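You operate a simulated robot arm through the tools that you are given. There is no shell and no other tool. Be economical: measure what you need, move in short steps, check, and stop when the job is done.

Carry out the task below with a simulated robot arm. There is one attempt and no reset: what you move stays moved.

TASK
Open the white drawer.

It is judged by the outcome, as a careful person would: the job done as asked, and still so three seconds after it is handed in. It fails if anything else is knocked over, pushed out of place, dropped, spilled or broken.

THE ROBOT
A 6-joint arm with a two-finger parallel gripper, fixed in place. Base frame: the origin is at the foot of the arm, x ahead of it, y to its left, z up. Lengths are in cm, angles in degrees, forces in N, time in s.
With the tool pointing down near the work surface it reaches from about 18 to 62 cm from the base axis. Its first joint turns from -66.0 to 66.0 degrees. Payload 2.7 kg.
Tool frame: the origin (TCP) lies between the finger pads and is the grasp point; the fingertips stand 2.3 cm ahead of it; z points along the fingers, y is the line along which they close. The gripper opens to 9.4 cm. The fingers are 3.8 cm wide and 1 cm thick; the gripper's body (5.4 by 9.6 cm) begins 3.9 cm behind the TCP.
Orientation is that of the tool frame in the base frame, as a unit quaternion [w, x, y, z]. With the fingers straight down and closing along the base's y, the tool's x points along the base's -x, its y along +y and its z along -z.

THE INTERFACE
- The arm moves only by the tool drive_tool. Its argument "plan" is a list that holds one entry, the list of rows, each a list of 7 numbers: the shift along the tool's x, y, z in units of 250 mm (1.0 is 250 mm), then the turn, a rotation vector about the tool's x, y, z in units of 120 degrees (1.0 is 120 degrees), then the opening, from 0 (shut) to 1 (fully open). In form: [[[x, y, z, rx, ry, rz, gripper], ...]]. A call has 1 to 12 rows; each row is the pose to reach, as a shift and turn from the pose commanded when the call began, along the tool's axes at that moment. A call with a number of a shift or a turn outside -1 to 1 is refused whole. A row lasts 0.2 s, in which the tool goes at most 5 cm and 8.6 degrees; a call with a longer step from one row to the next is refused whole, and so is a gripper value outside its range. A pose out of reach is approached as far as the arm can. The call stops where the force on the tool passes 40 N (or 10 N more than at its start, if that is more) or the arm is blocked; 0.2 s more then pass. The fingers move at their own pace (about 4.5 cm/s each) and stop on an object; they squeeze with about 38 N. The grip force told is the motor's: it shows also when the fingers shut on nothing. Time passes only in rows, and 0.2 s behind the last, so rows that repeat a pose let the fingers close. It gives the time, the measured TCP pose, the force on the tool (base axes), the opening and the grip force at its end, in the units of the frame above (readings bear some noise), and new pictures: "show" is both (left out), scene, wrist or none.
- Cameras (640 x 400 px; columns grow to the right, rows downward): "scene" is fixed at [7.27, -43.73, 139.33]; the picture's right is [0.81, -0.58, 0.00], its down [-0.41, -0.57, -0.71] and it looks along [0.41, 0.58, -0.70] (base axes); focal length 348 px, centre (320, 200). "wrist" rides on the gripper at [-3.9, 0, -4.4] in the tool frame; the picture's right is [0.00, -1.00, 0.00], its down [0.97, 0.00, -0.24] and it looks along [0.24, 0.00, 0.97] (tool axes); focal length 218 px, centre (320, 200).
- measure_at(camera, pixels): for up to 12 pixels [column, row] of the newest picture of that camera ("zoom" is the newest enlarged one), the place [x, y, z] in the base frame of the surface seen there, good to about 0.2 cm, but the place of the scene camera against the robot may be out by one fixed shift of up to 1.2 cm in any direction. No time passes.
- inspect(camera, box): a new picture of the part [left, top, right, bottom] of that camera's present view, enlarged. No time passes.
- close_job(): hands the job in; it is judged then, once.

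Work in short steps. Measure before you move; look again where a grasp or a placing could have gone wrong, and mend it. You have 60 turns and 120 pictures in all, the two below and enlarged ones among them. Open the gripper and draw the arm clear of the work before you hand the job in, unless the task says otherwise; then end with one line.

The tools are called after "Call:" by a JSON object that holds its "api" and its "payload". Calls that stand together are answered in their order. drive_tool: Moves the arm, as the interface text tells. Its arguments: {"type":"object","properties":{"plan":{"type":"array"},"show":{"type":"string","enum":["both","scene","wrist","none"]}},"required":["plan"]} The other tools are called the same way: measure_at (camera, pixels) gives the place of the surface under pixels of a picture; inspect (camera, box) takes an enlarged picture of a part of a camera's view; close_job () hands the job in.

At the start:

```text
t: 0.0
position: [29.38, 14.08, 97.53]
tcp_rot: [-0.001, 0.0, 1.0, 0.001]
contact_force: [-0.4, 0.2, -0.3]
opening: 9.41
gripper_force: 0.0
```

scene: 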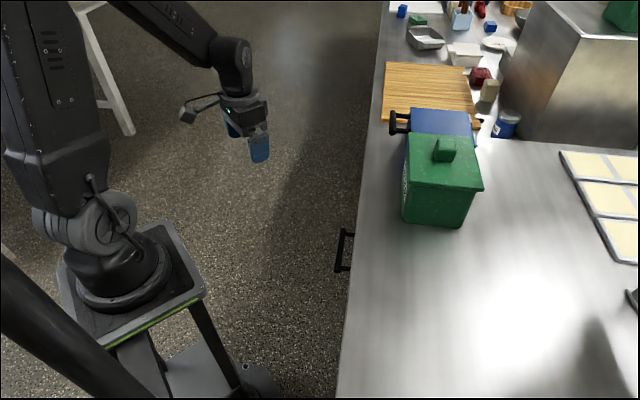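
wrist: 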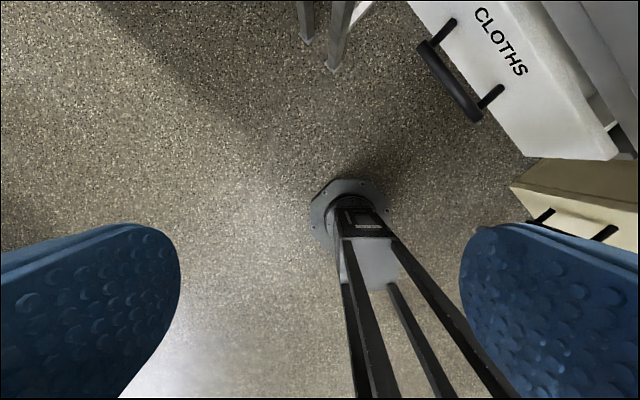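

The wrist view shows a white front labelled CLOTHS with a dark bar handle at about (450,80), and a beige one below it. I'll measure the handles and fronts in both views.

Call:
{"api": "inspect", "payload": {"camera": "wrist", "box": [380, 0, 640, 260]}}

Call:
{"api": "inspect", "payload": {"camera": "scene", "box": [300, 180, 460, 300]}}

Call:
{"api": "measure_at", "payload": {"camera": "wrist", "pixels": [[428, 55], [450, 80], [472, 110], [450, 27], [495, 92], [420, 12], [500, 42], [590, 130], [530, 155], [600, 180], [545, 217], [625, 60]]}}

Call:
{"api": "measure_at", "payload": {"camera": "scene", "pixels": [[342, 232], [339, 250], [337, 270], [355, 235], [350, 270], [362, 235], [440, 150], [405, 190], [408, 222]]}}

```text
1.54 times, centred on (510, 130) of wrist
```

zoom: 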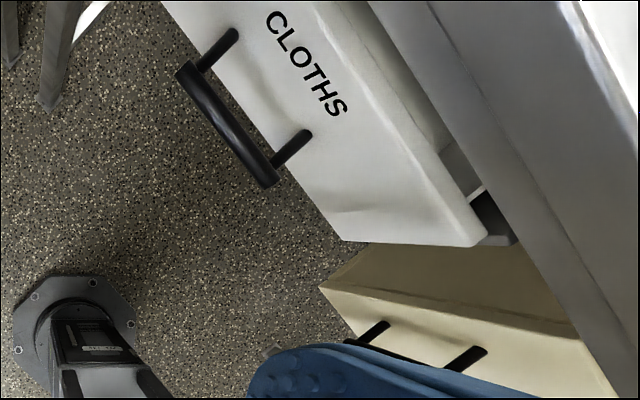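

```text
3.33 times, centred on (380, 240) of scene
```

zoom: 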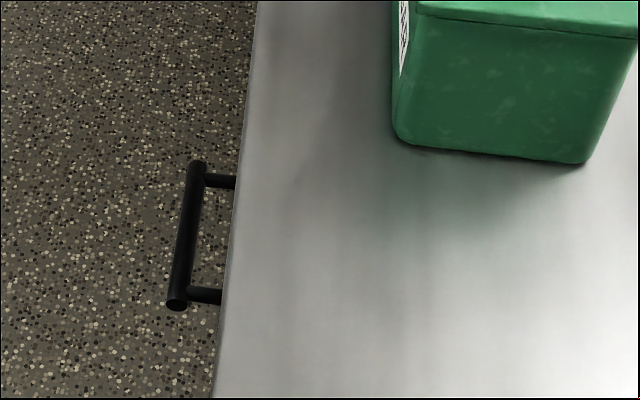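

```text
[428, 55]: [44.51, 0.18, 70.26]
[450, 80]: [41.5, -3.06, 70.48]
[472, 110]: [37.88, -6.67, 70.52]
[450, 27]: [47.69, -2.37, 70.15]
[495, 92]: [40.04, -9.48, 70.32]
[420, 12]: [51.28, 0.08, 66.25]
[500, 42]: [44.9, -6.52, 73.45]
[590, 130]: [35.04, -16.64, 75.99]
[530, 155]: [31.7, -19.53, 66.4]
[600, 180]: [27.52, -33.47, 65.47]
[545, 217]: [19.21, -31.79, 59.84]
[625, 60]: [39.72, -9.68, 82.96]
```

```text
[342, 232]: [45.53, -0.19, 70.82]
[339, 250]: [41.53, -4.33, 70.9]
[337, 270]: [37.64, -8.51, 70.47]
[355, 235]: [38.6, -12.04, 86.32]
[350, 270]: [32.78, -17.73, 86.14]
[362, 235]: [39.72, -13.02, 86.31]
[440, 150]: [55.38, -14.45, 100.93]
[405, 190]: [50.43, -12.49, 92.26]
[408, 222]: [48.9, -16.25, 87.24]
```

The white CLOTHS drawer's bar handle runs along about (0.70, 0.72), centred near (41.2, -3.3, 70.3), and it opens along about (-0.71, 0.70). I'll yaw the tool so that it closes along that direction, while still well clear of everything.

Call:
{"api": "drive_tool", "payload": {"plan": [[[0, 0, 0, 0, 0, -0.065, 0.6], [0, 0, 0, 0, 0, -0.13, 0.5], [0, 0, 0, 0, 0, -0.195, 0.4], [0, 0, 0, 0, 0, -0.26, 0.4], [0, 0, 0, 0, 0, -0.325, 0.4], [0, 0, 0, 0, 0, -0.379, 0.4], [0, 0, 0, 0, 0, -0.379, 0.4]]], "show": "none"}}

Call:
{"api": "drive_tool", "payload": {"plan": [[[0, 0, 0, 0.065, 0, 0, 0.4], [0, 0, 0, 0.13, 0, 0, 0.4], [0, 0, 0, 0.195, 0, 0, 0.4], [0, 0, 0, 0.26, 0, 0, 0.4], [0, 0, 0, 0.325, 0, 0, 0.4], [0, 0, 0, 0.375, 0, 0, 0.4], [0, 0, 0, 0.375, 0, 0, 0.4]]]}}

```text
t: 1.6
position: [29.46, 13.93, 97.55]
tcp_rot: [0.0, -0.387, 0.922, 0.001]
contact_force: [-0.3, -0.2, 0.4]
opening: 3.76
gripper_force: 0.1
```

```text
t: 3.2
position: [29.42, 14.05, 97.67]
tcp_rot: [0.148, -0.358, 0.852, -0.353]
contact_force: [-0.2, -0.2, 0.4]
opening: 3.76
gripper_force: 0.1
```

scene: 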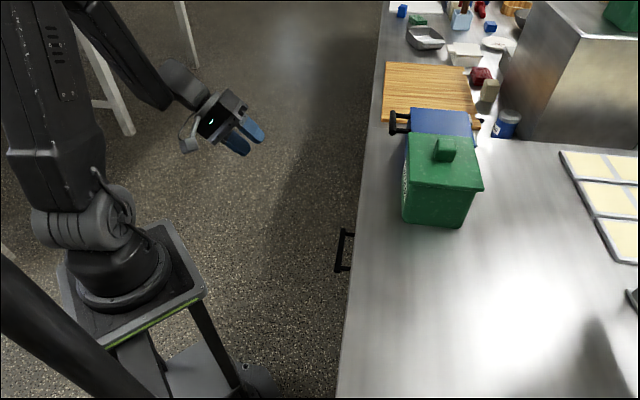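
wrist: 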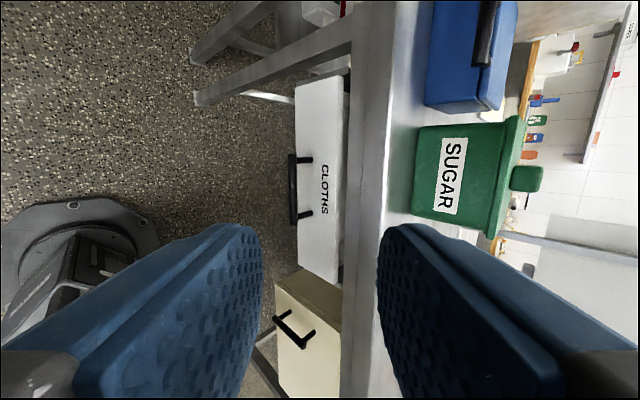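

Only the CLOTHS drawer is white. Its bar is at about (293,190) in the wrist view. I'll re-measure it from this angle.

Call:
{"api": "inspect", "payload": {"camera": "wrist", "box": [240, 60, 400, 300]}}

Call:
{"api": "measure_at", "payload": {"camera": "wrist", "pixels": [[293, 160], [293, 188], [293, 218], [305, 159], [305, 213], [318, 120], [318, 250], [340, 120], [340, 250], [365, 190], [300, 130], [300, 235]]}}

```text
1.67 times, centred on (320, 180) of wrist
```

zoom: 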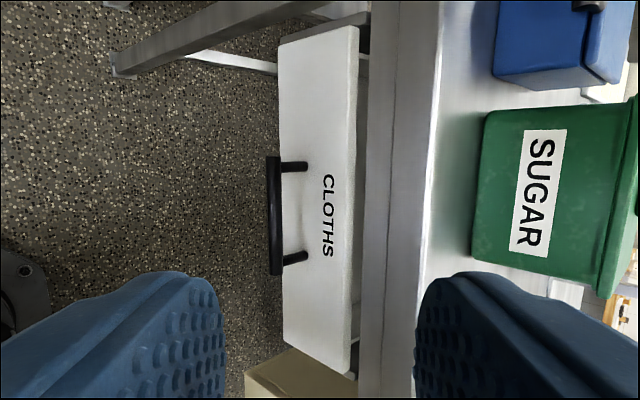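

```text
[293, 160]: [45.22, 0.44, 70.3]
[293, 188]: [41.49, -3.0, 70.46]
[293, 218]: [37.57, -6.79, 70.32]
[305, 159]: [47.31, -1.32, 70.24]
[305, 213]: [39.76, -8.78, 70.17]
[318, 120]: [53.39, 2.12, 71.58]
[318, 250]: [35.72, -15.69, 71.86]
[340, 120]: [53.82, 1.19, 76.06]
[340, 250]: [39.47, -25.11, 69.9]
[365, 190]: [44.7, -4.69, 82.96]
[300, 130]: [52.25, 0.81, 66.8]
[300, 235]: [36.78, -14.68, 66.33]
```

Bar centre is about (41.5, -3.3, 70.1). I'll advance to roughly 10 cm short of it along the tilted tool axis and re-check.

Call:
{"api": "drive_tool", "payload": {"plan": [[[0.03, 0.04, 0.16, 0, 0, 0, 0.4], [0.06, 0.08, 0.32, 0, 0, 0, 0.4], [0.09, 0.12, 0.48, 0, 0, 0, 0.4], [0.12, 0.16, 0.64, 0, 0, 0, 0.4], [0.156, 0.192, 0.8, 0, 0, 0, 0.4], [0.156, 0.192, 0.96, 0, 0, 0, 0.4], [0.156, 0.192, 0.96, 0, 0, 0, 0.4]]]}}

```text
t: 4.8
position: [36.69, 1.87, 77.48]
tcp_rot: [0.148, -0.357, 0.852, -0.352]
contact_force: [-0.7, -0.9, 0.8]
opening: 3.76
gripper_force: 0.1
```

scene: 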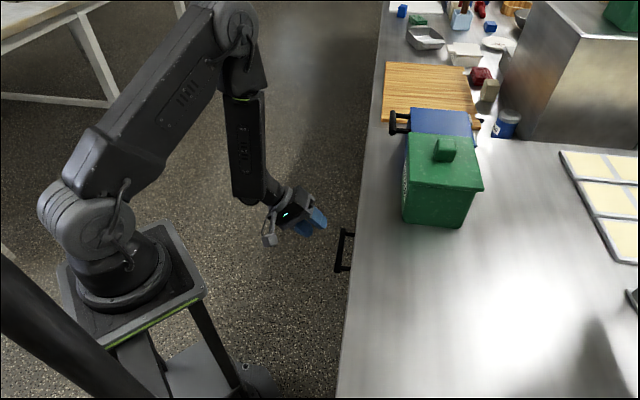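
wrist: 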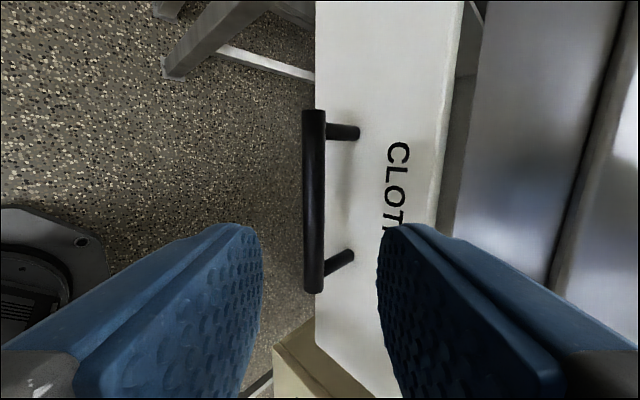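

The bar (col about 313) is between the fingers, nearly centred. I'll go in the last ~9.8 cm.

Call:
{"api": "drive_tool", "payload": {"plan": [[[0.012, 0.014, 0.1, 0, 0, 0, 0.4], [0.012, 0.014, 0.2, 0, 0, 0, 0.4], [0.012, 0.014, 0.3, 0, 0, 0, 0.4], [0.012, 0.014, 0.35, 0, 0, 0, 0.4], [0.012, 0.014, 0.39, 0, 0, 0, 0.4], [0.012, 0.014, 0.39, 0, 0, 0, 0.4]]]}}

```text
t: 6.2
position: [41.06, -3.26, 70.09]
tcp_rot: [0.147, -0.357, 0.852, -0.353]
contact_force: [0.2, 0.8, -0.8]
opening: 3.76
gripper_force: 0.1
```

scene: 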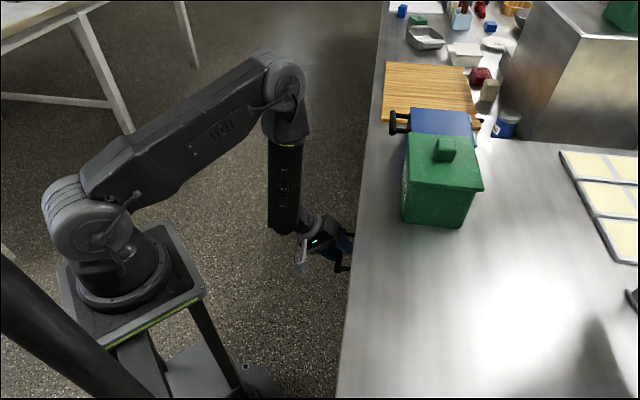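
wrist: 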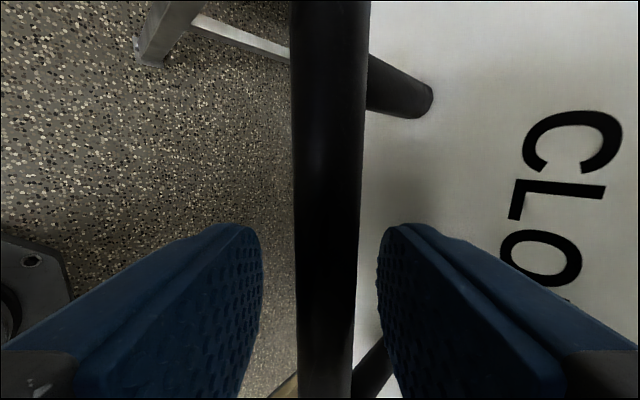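

The bar is centred between the fingers with no contact force. Closing the grip.

Call:
{"api": "drive_tool", "payload": {"plan": [[[0, 0, 0, 0, 0, 0, 0.2], [0, 0, 0, 0, 0, 0, 0], [0, 0, 0, 0, 0, 0, 0], [0, 0, 0, 0, 0, 0, 0], [0, 0, 0, 0, 0, 0, 0]]], "show": "wrist"}}

```text
t: 7.4
position: [41.15, -3.16, 70.18]
tcp_rot: [0.15, -0.355, 0.852, -0.353]
contact_force: [-0.8, -2.3, 14.5]
opening: 1.56
gripper_force: 44.9
```

wrist: 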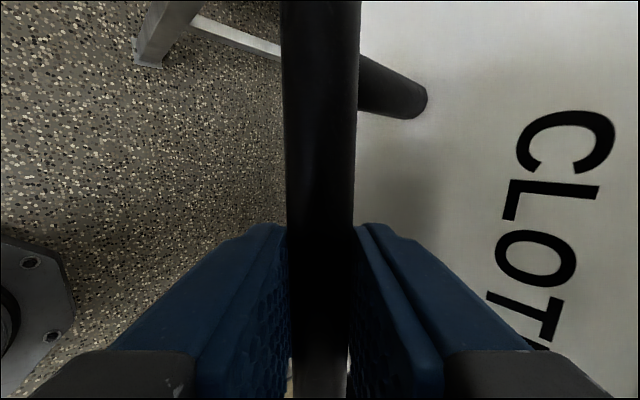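

Gripped (1.56 cm, 45 N). I'll pull 6 cm along the drawer's outward direction.

Call:
{"api": "drive_tool", "payload": {"plan": [[[0, 0.014, -0.014, 0, 0, 0, 0], [0, 0.028, -0.028, 0, 0, 0, 0], [0, 0.057, -0.057, 0, 0, 0, 0], [0, 0.085, -0.085, 0, 0, 0, 0], [0, 0.113, -0.113, 0, 0, 0, 0], [0, 0.141, -0.141, 0, 0, 0, 0], [0, 0.17, -0.17, 0, 0, 0, 0]]]}}

```text
t: 9.0
position: [36.91, 1.17, 70.15]
tcp_rot: [0.152, -0.357, 0.851, -0.355]
contact_force: [7.0, 5.0, 31.3]
opening: 1.59
gripper_force: 45.3
```

scene: 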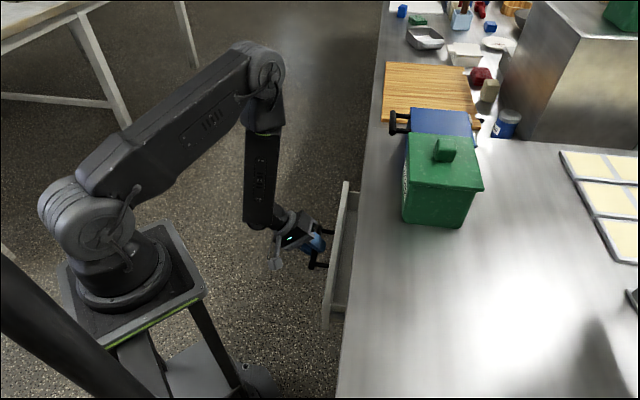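
wrist: 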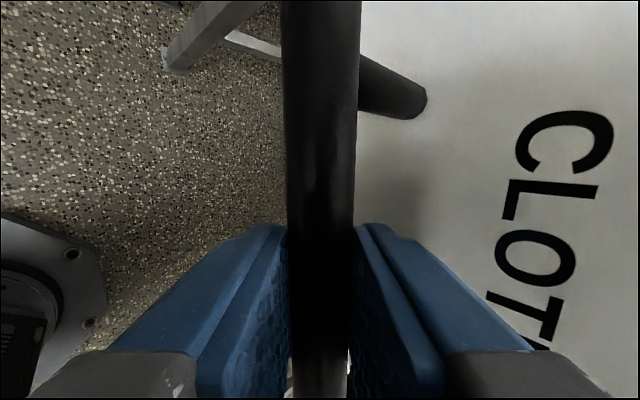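

The drawer is sliding out; the upward force (31 N) says my command sits a bit low. I'll raise the path about 0.5 cm and pull on 8 cm.

Call:
{"api": "drive_tool", "payload": {"plan": [[[0, -0.012, -0.012, 0, 0, 0, 0], [0, 0.02, -0.046, 0, 0, 0, 0], [0, 0.05, -0.076, 0, 0, 0, 0], [0, 0.08, -0.107, 0, 0, 0, 0], [0, 0.11, -0.138, 0, 0, 0, 0], [0, 0.14, -0.169, 0, 0, 0, 0], [0, 0.17, -0.2, 0, 0, 0, 0], [0, 0.21, -0.242, 0, 0, 0, 0]]]}}

```text
t: 9.6
position: [36.09, 1.84, 70.27]
tcp_rot: [0.148, -0.358, 0.854, -0.348]
contact_force: [-0.8, 2.0, -4.0]
opening: 1.57
gripper_force: 45.1
stopped in row 2: the force on the tool passed its limit (the readings are from after the stop); the commanded pose is now the measured one
```

scene: 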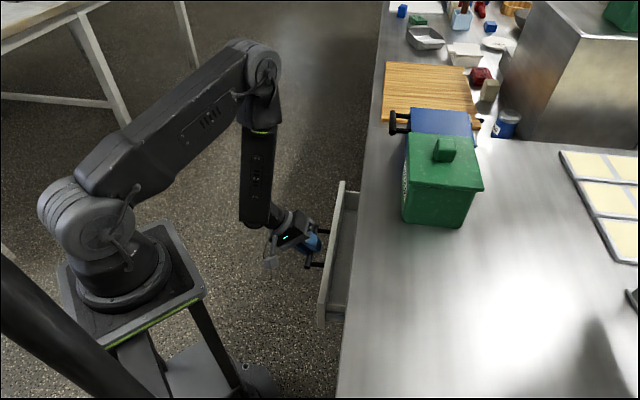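
wrist: 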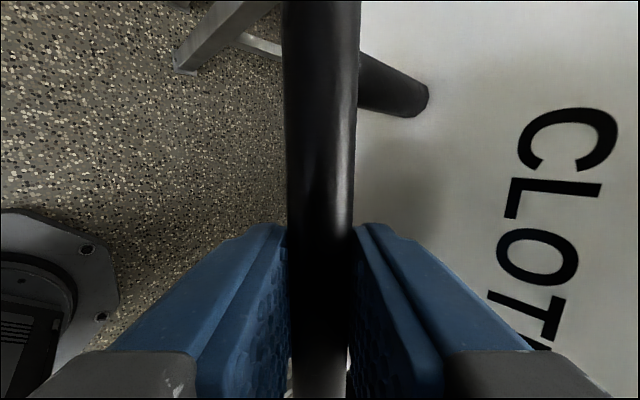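

The stress is now released (commanded equals measured). Pulling along the exact outward direction in the current tool axes.

Call:
{"api": "drive_tool", "payload": {"plan": [[[0, 0.0143, -0.014, 0, 0, 0, 0], [0, 0.0286, -0.028, 0, 0, 0, 0], [0, 0.0571, -0.056, 0, 0, 0, 0], [0, 0.0857, -0.084, 0, 0, 0, 0], [0, 0.114, -0.112, 0, 0, 0, 0], [0, 0.143, -0.14, 0, 0, 0, 0], [0, 0.171, -0.168, 0, 0, 0, 0]]], "show": "scene"}}

```text
t: 11.2
position: [31.94, 6.05, 70.18]
tcp_rot: [0.15, -0.36, 0.853, -0.347]
contact_force: [9.8, 7.2, 12.0]
opening: 1.57
gripper_force: 45.4
```

scene: 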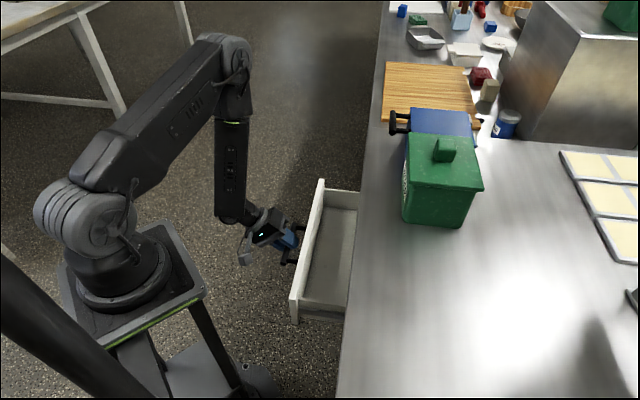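

About 13 cm open. Another 6 cm with a tiny correction up and sideways for the side load.

Call:
{"api": "drive_tool", "payload": {"plan": [[[-0.004, 0.0113, -0.017, 0, 0, 0, 0], [-0.006, 0.0256, -0.031, 0, 0, 0, 0], [-0.008, 0.0541, -0.059, 0, 0, 0, 0], [-0.008, 0.0827, -0.087, 0, 0, 0, 0], [-0.009, 0.111, -0.115, 0, 0, 0, 0], [-0.01, 0.14, -0.143, 0, 0, 0, 0], [-0.01, 0.168, -0.171, 0, 0, 0, 0]]], "show": "scene"}}

```text
t: 12.8
position: [27.6, 10.27, 70.24]
tcp_rot: [0.147, -0.361, 0.853, -0.347]
contact_force: [8.9, 5.9, -9.9]
opening: 1.56
gripper_force: 44.3
```

scene: 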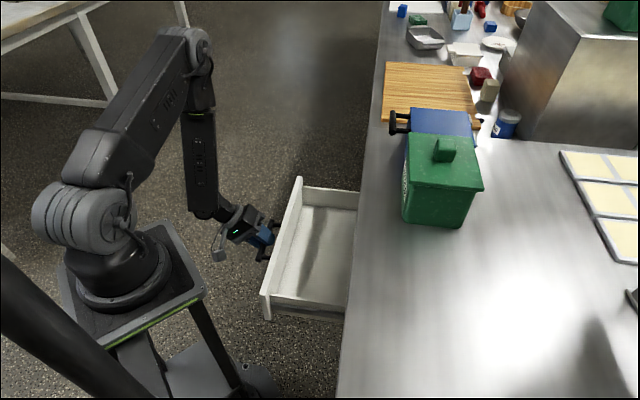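

19 cm open and clear of the pedestal. I'll pull up to 5 cm more to find the end of travel gently.

Call:
{"api": "drive_tool", "payload": {"plan": [[[-0.004, 0.0143, -0.014, 0, 0, 0, 0], [-0.006, 0.0286, -0.028, 0, 0, 0, 0], [-0.008, 0.05, -0.048, 0, 0, 0, 0], [-0.008, 0.071, -0.07, 0, 0, 0, 0], [-0.009, 0.093, -0.091, 0, 0, 0, 0], [-0.01, 0.114, -0.112, 0, 0, 0, 0], [-0.01, 0.143, -0.14, 0, 0, 0, 0]]]}}

```text
t: 14.4
position: [24.17, 13.69, 70.28]
tcp_rot: [0.144, -0.358, 0.855, -0.346]
contact_force: [-3.2, -1.7, -3.1]
opening: 1.56
gripper_force: 44.9
stopped in row 7: the force on the tool passed its limit (the readings are from after the stop); the commanded pose is now the measured one
```

scene: 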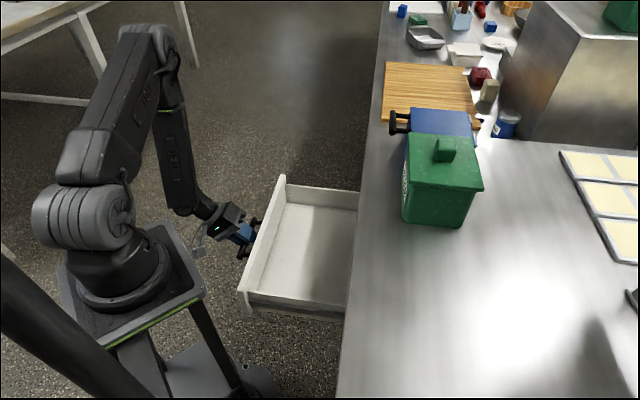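
wrist: 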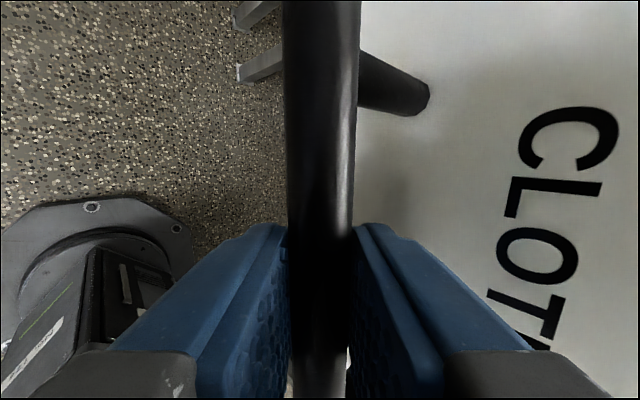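

The drawer is about 24 cm open. I'll release the bar with a limited opening.

Call:
{"api": "drive_tool", "payload": {"plan": [[[0, 0, 0, 0, 0, 0, 0.25], [0, 0, 0, 0, 0, 0, 0.4], [0, 0, 0, 0, 0, 0, 0.4], [0, 0, 0, 0, 0, 0, 0.4]]], "show": "wrist"}}

```text
t: 15.4
position: [24.26, 13.63, 70.27]
tcp_rot: [0.143, -0.36, 0.854, -0.348]
contact_force: [-0.1, 0.4, -0.1]
opening: 3.75
gripper_force: 0.0
```

wrist: 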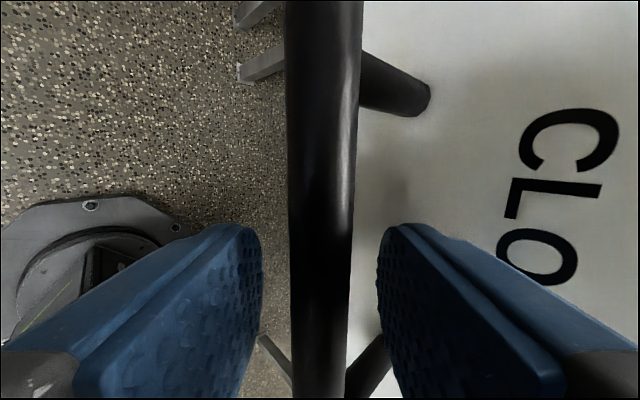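

Both fingers are free of the bar. Retracting straight back along the tool axis.

Call:
{"api": "drive_tool", "payload": {"plan": [[[0, 0, -0.06, 0, 0, 0, 0.4], [0, 0, -0.14, 0, 0, 0, 0.4], [0, 0, -0.24, 0, 0, 0, 0.4], [0, 0, -0.36, 0, 0, 0, 0.4], [0, 0, -0.48, 0, 0, 0, 0.4], [0, 0, -0.48, 0, 0, 0, 0.4]]]}}

```text
t: 16.8
position: [22.07, 17.11, 78.4]
tcp_rot: [0.143, -0.361, 0.854, -0.348]
contact_force: [0.2, -0.2, 0.8]
opening: 3.78
gripper_force: 0.2
out of reach, approached as far as the arm can: row 4, 5, 6
```

scene: 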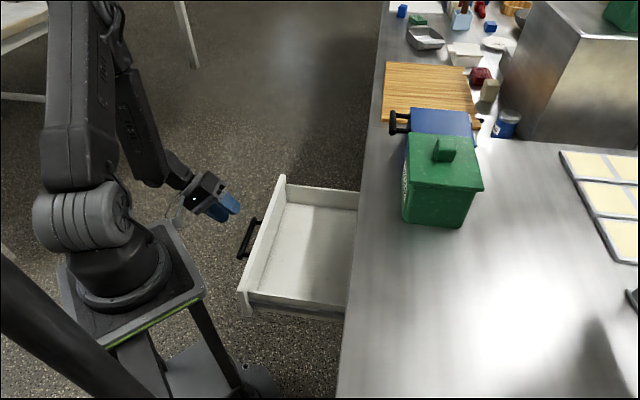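
wrist: 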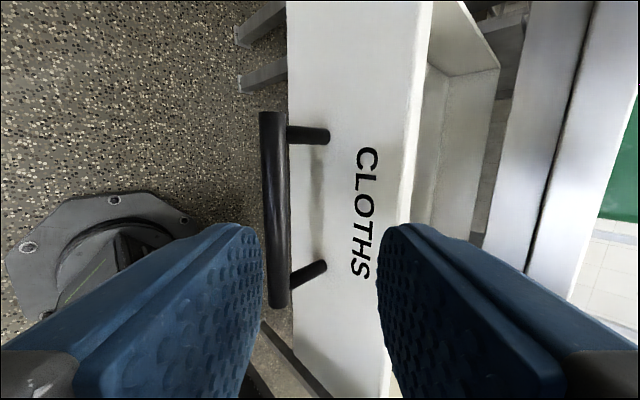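

The drawer stays open and the gripper is clear. I'll lift another 10 cm straight up and open fully before handing in.

Call:
{"api": "drive_tool", "payload": {"plan": [[[0, -0.07, -0.0715, 0, 0, 0, 0.4], [0, -0.14, -0.143, 0, 0, 0, 0.6], [0, -0.21, -0.2145, 0, 0, 0, 0.8], [0, -0.28, -0.286, 0, 0, 0, 1], [0, -0.28, -0.286, 0, 0, 0, 1], [0, -0.28, -0.286, 0, 0, 0, 1]]], "show": "scene"}}

```text
t: 18.2
position: [22.97, 16.33, 88.33]
tcp_rot: [0.144, -0.36, 0.854, -0.346]
contact_force: [-0.6, -0.4, 0.5]
opening: 9.42
gripper_force: 0.1
out of reach, approached as far as the arm can: row 2, 3, 4, 5, 6
```

scene: 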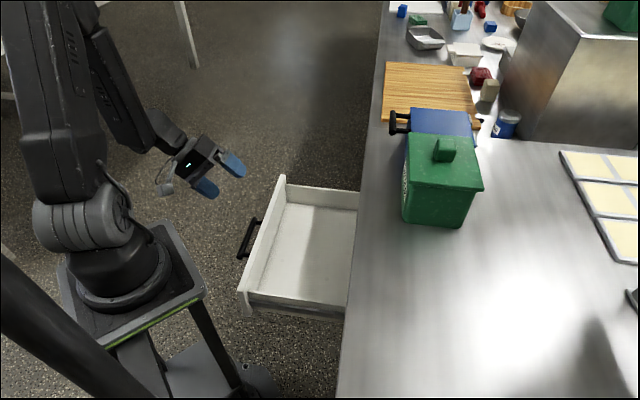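

The drawer is open and still, nothing else has moved, and the arm is clear. Handing in.

Call:
{"api": "close_job", "payload": {}}

```text
The job is handed in.
```

The white CLOTHS drawer is open by about 24 cm, nothing else was moved, and the gripper is open and clear of it.
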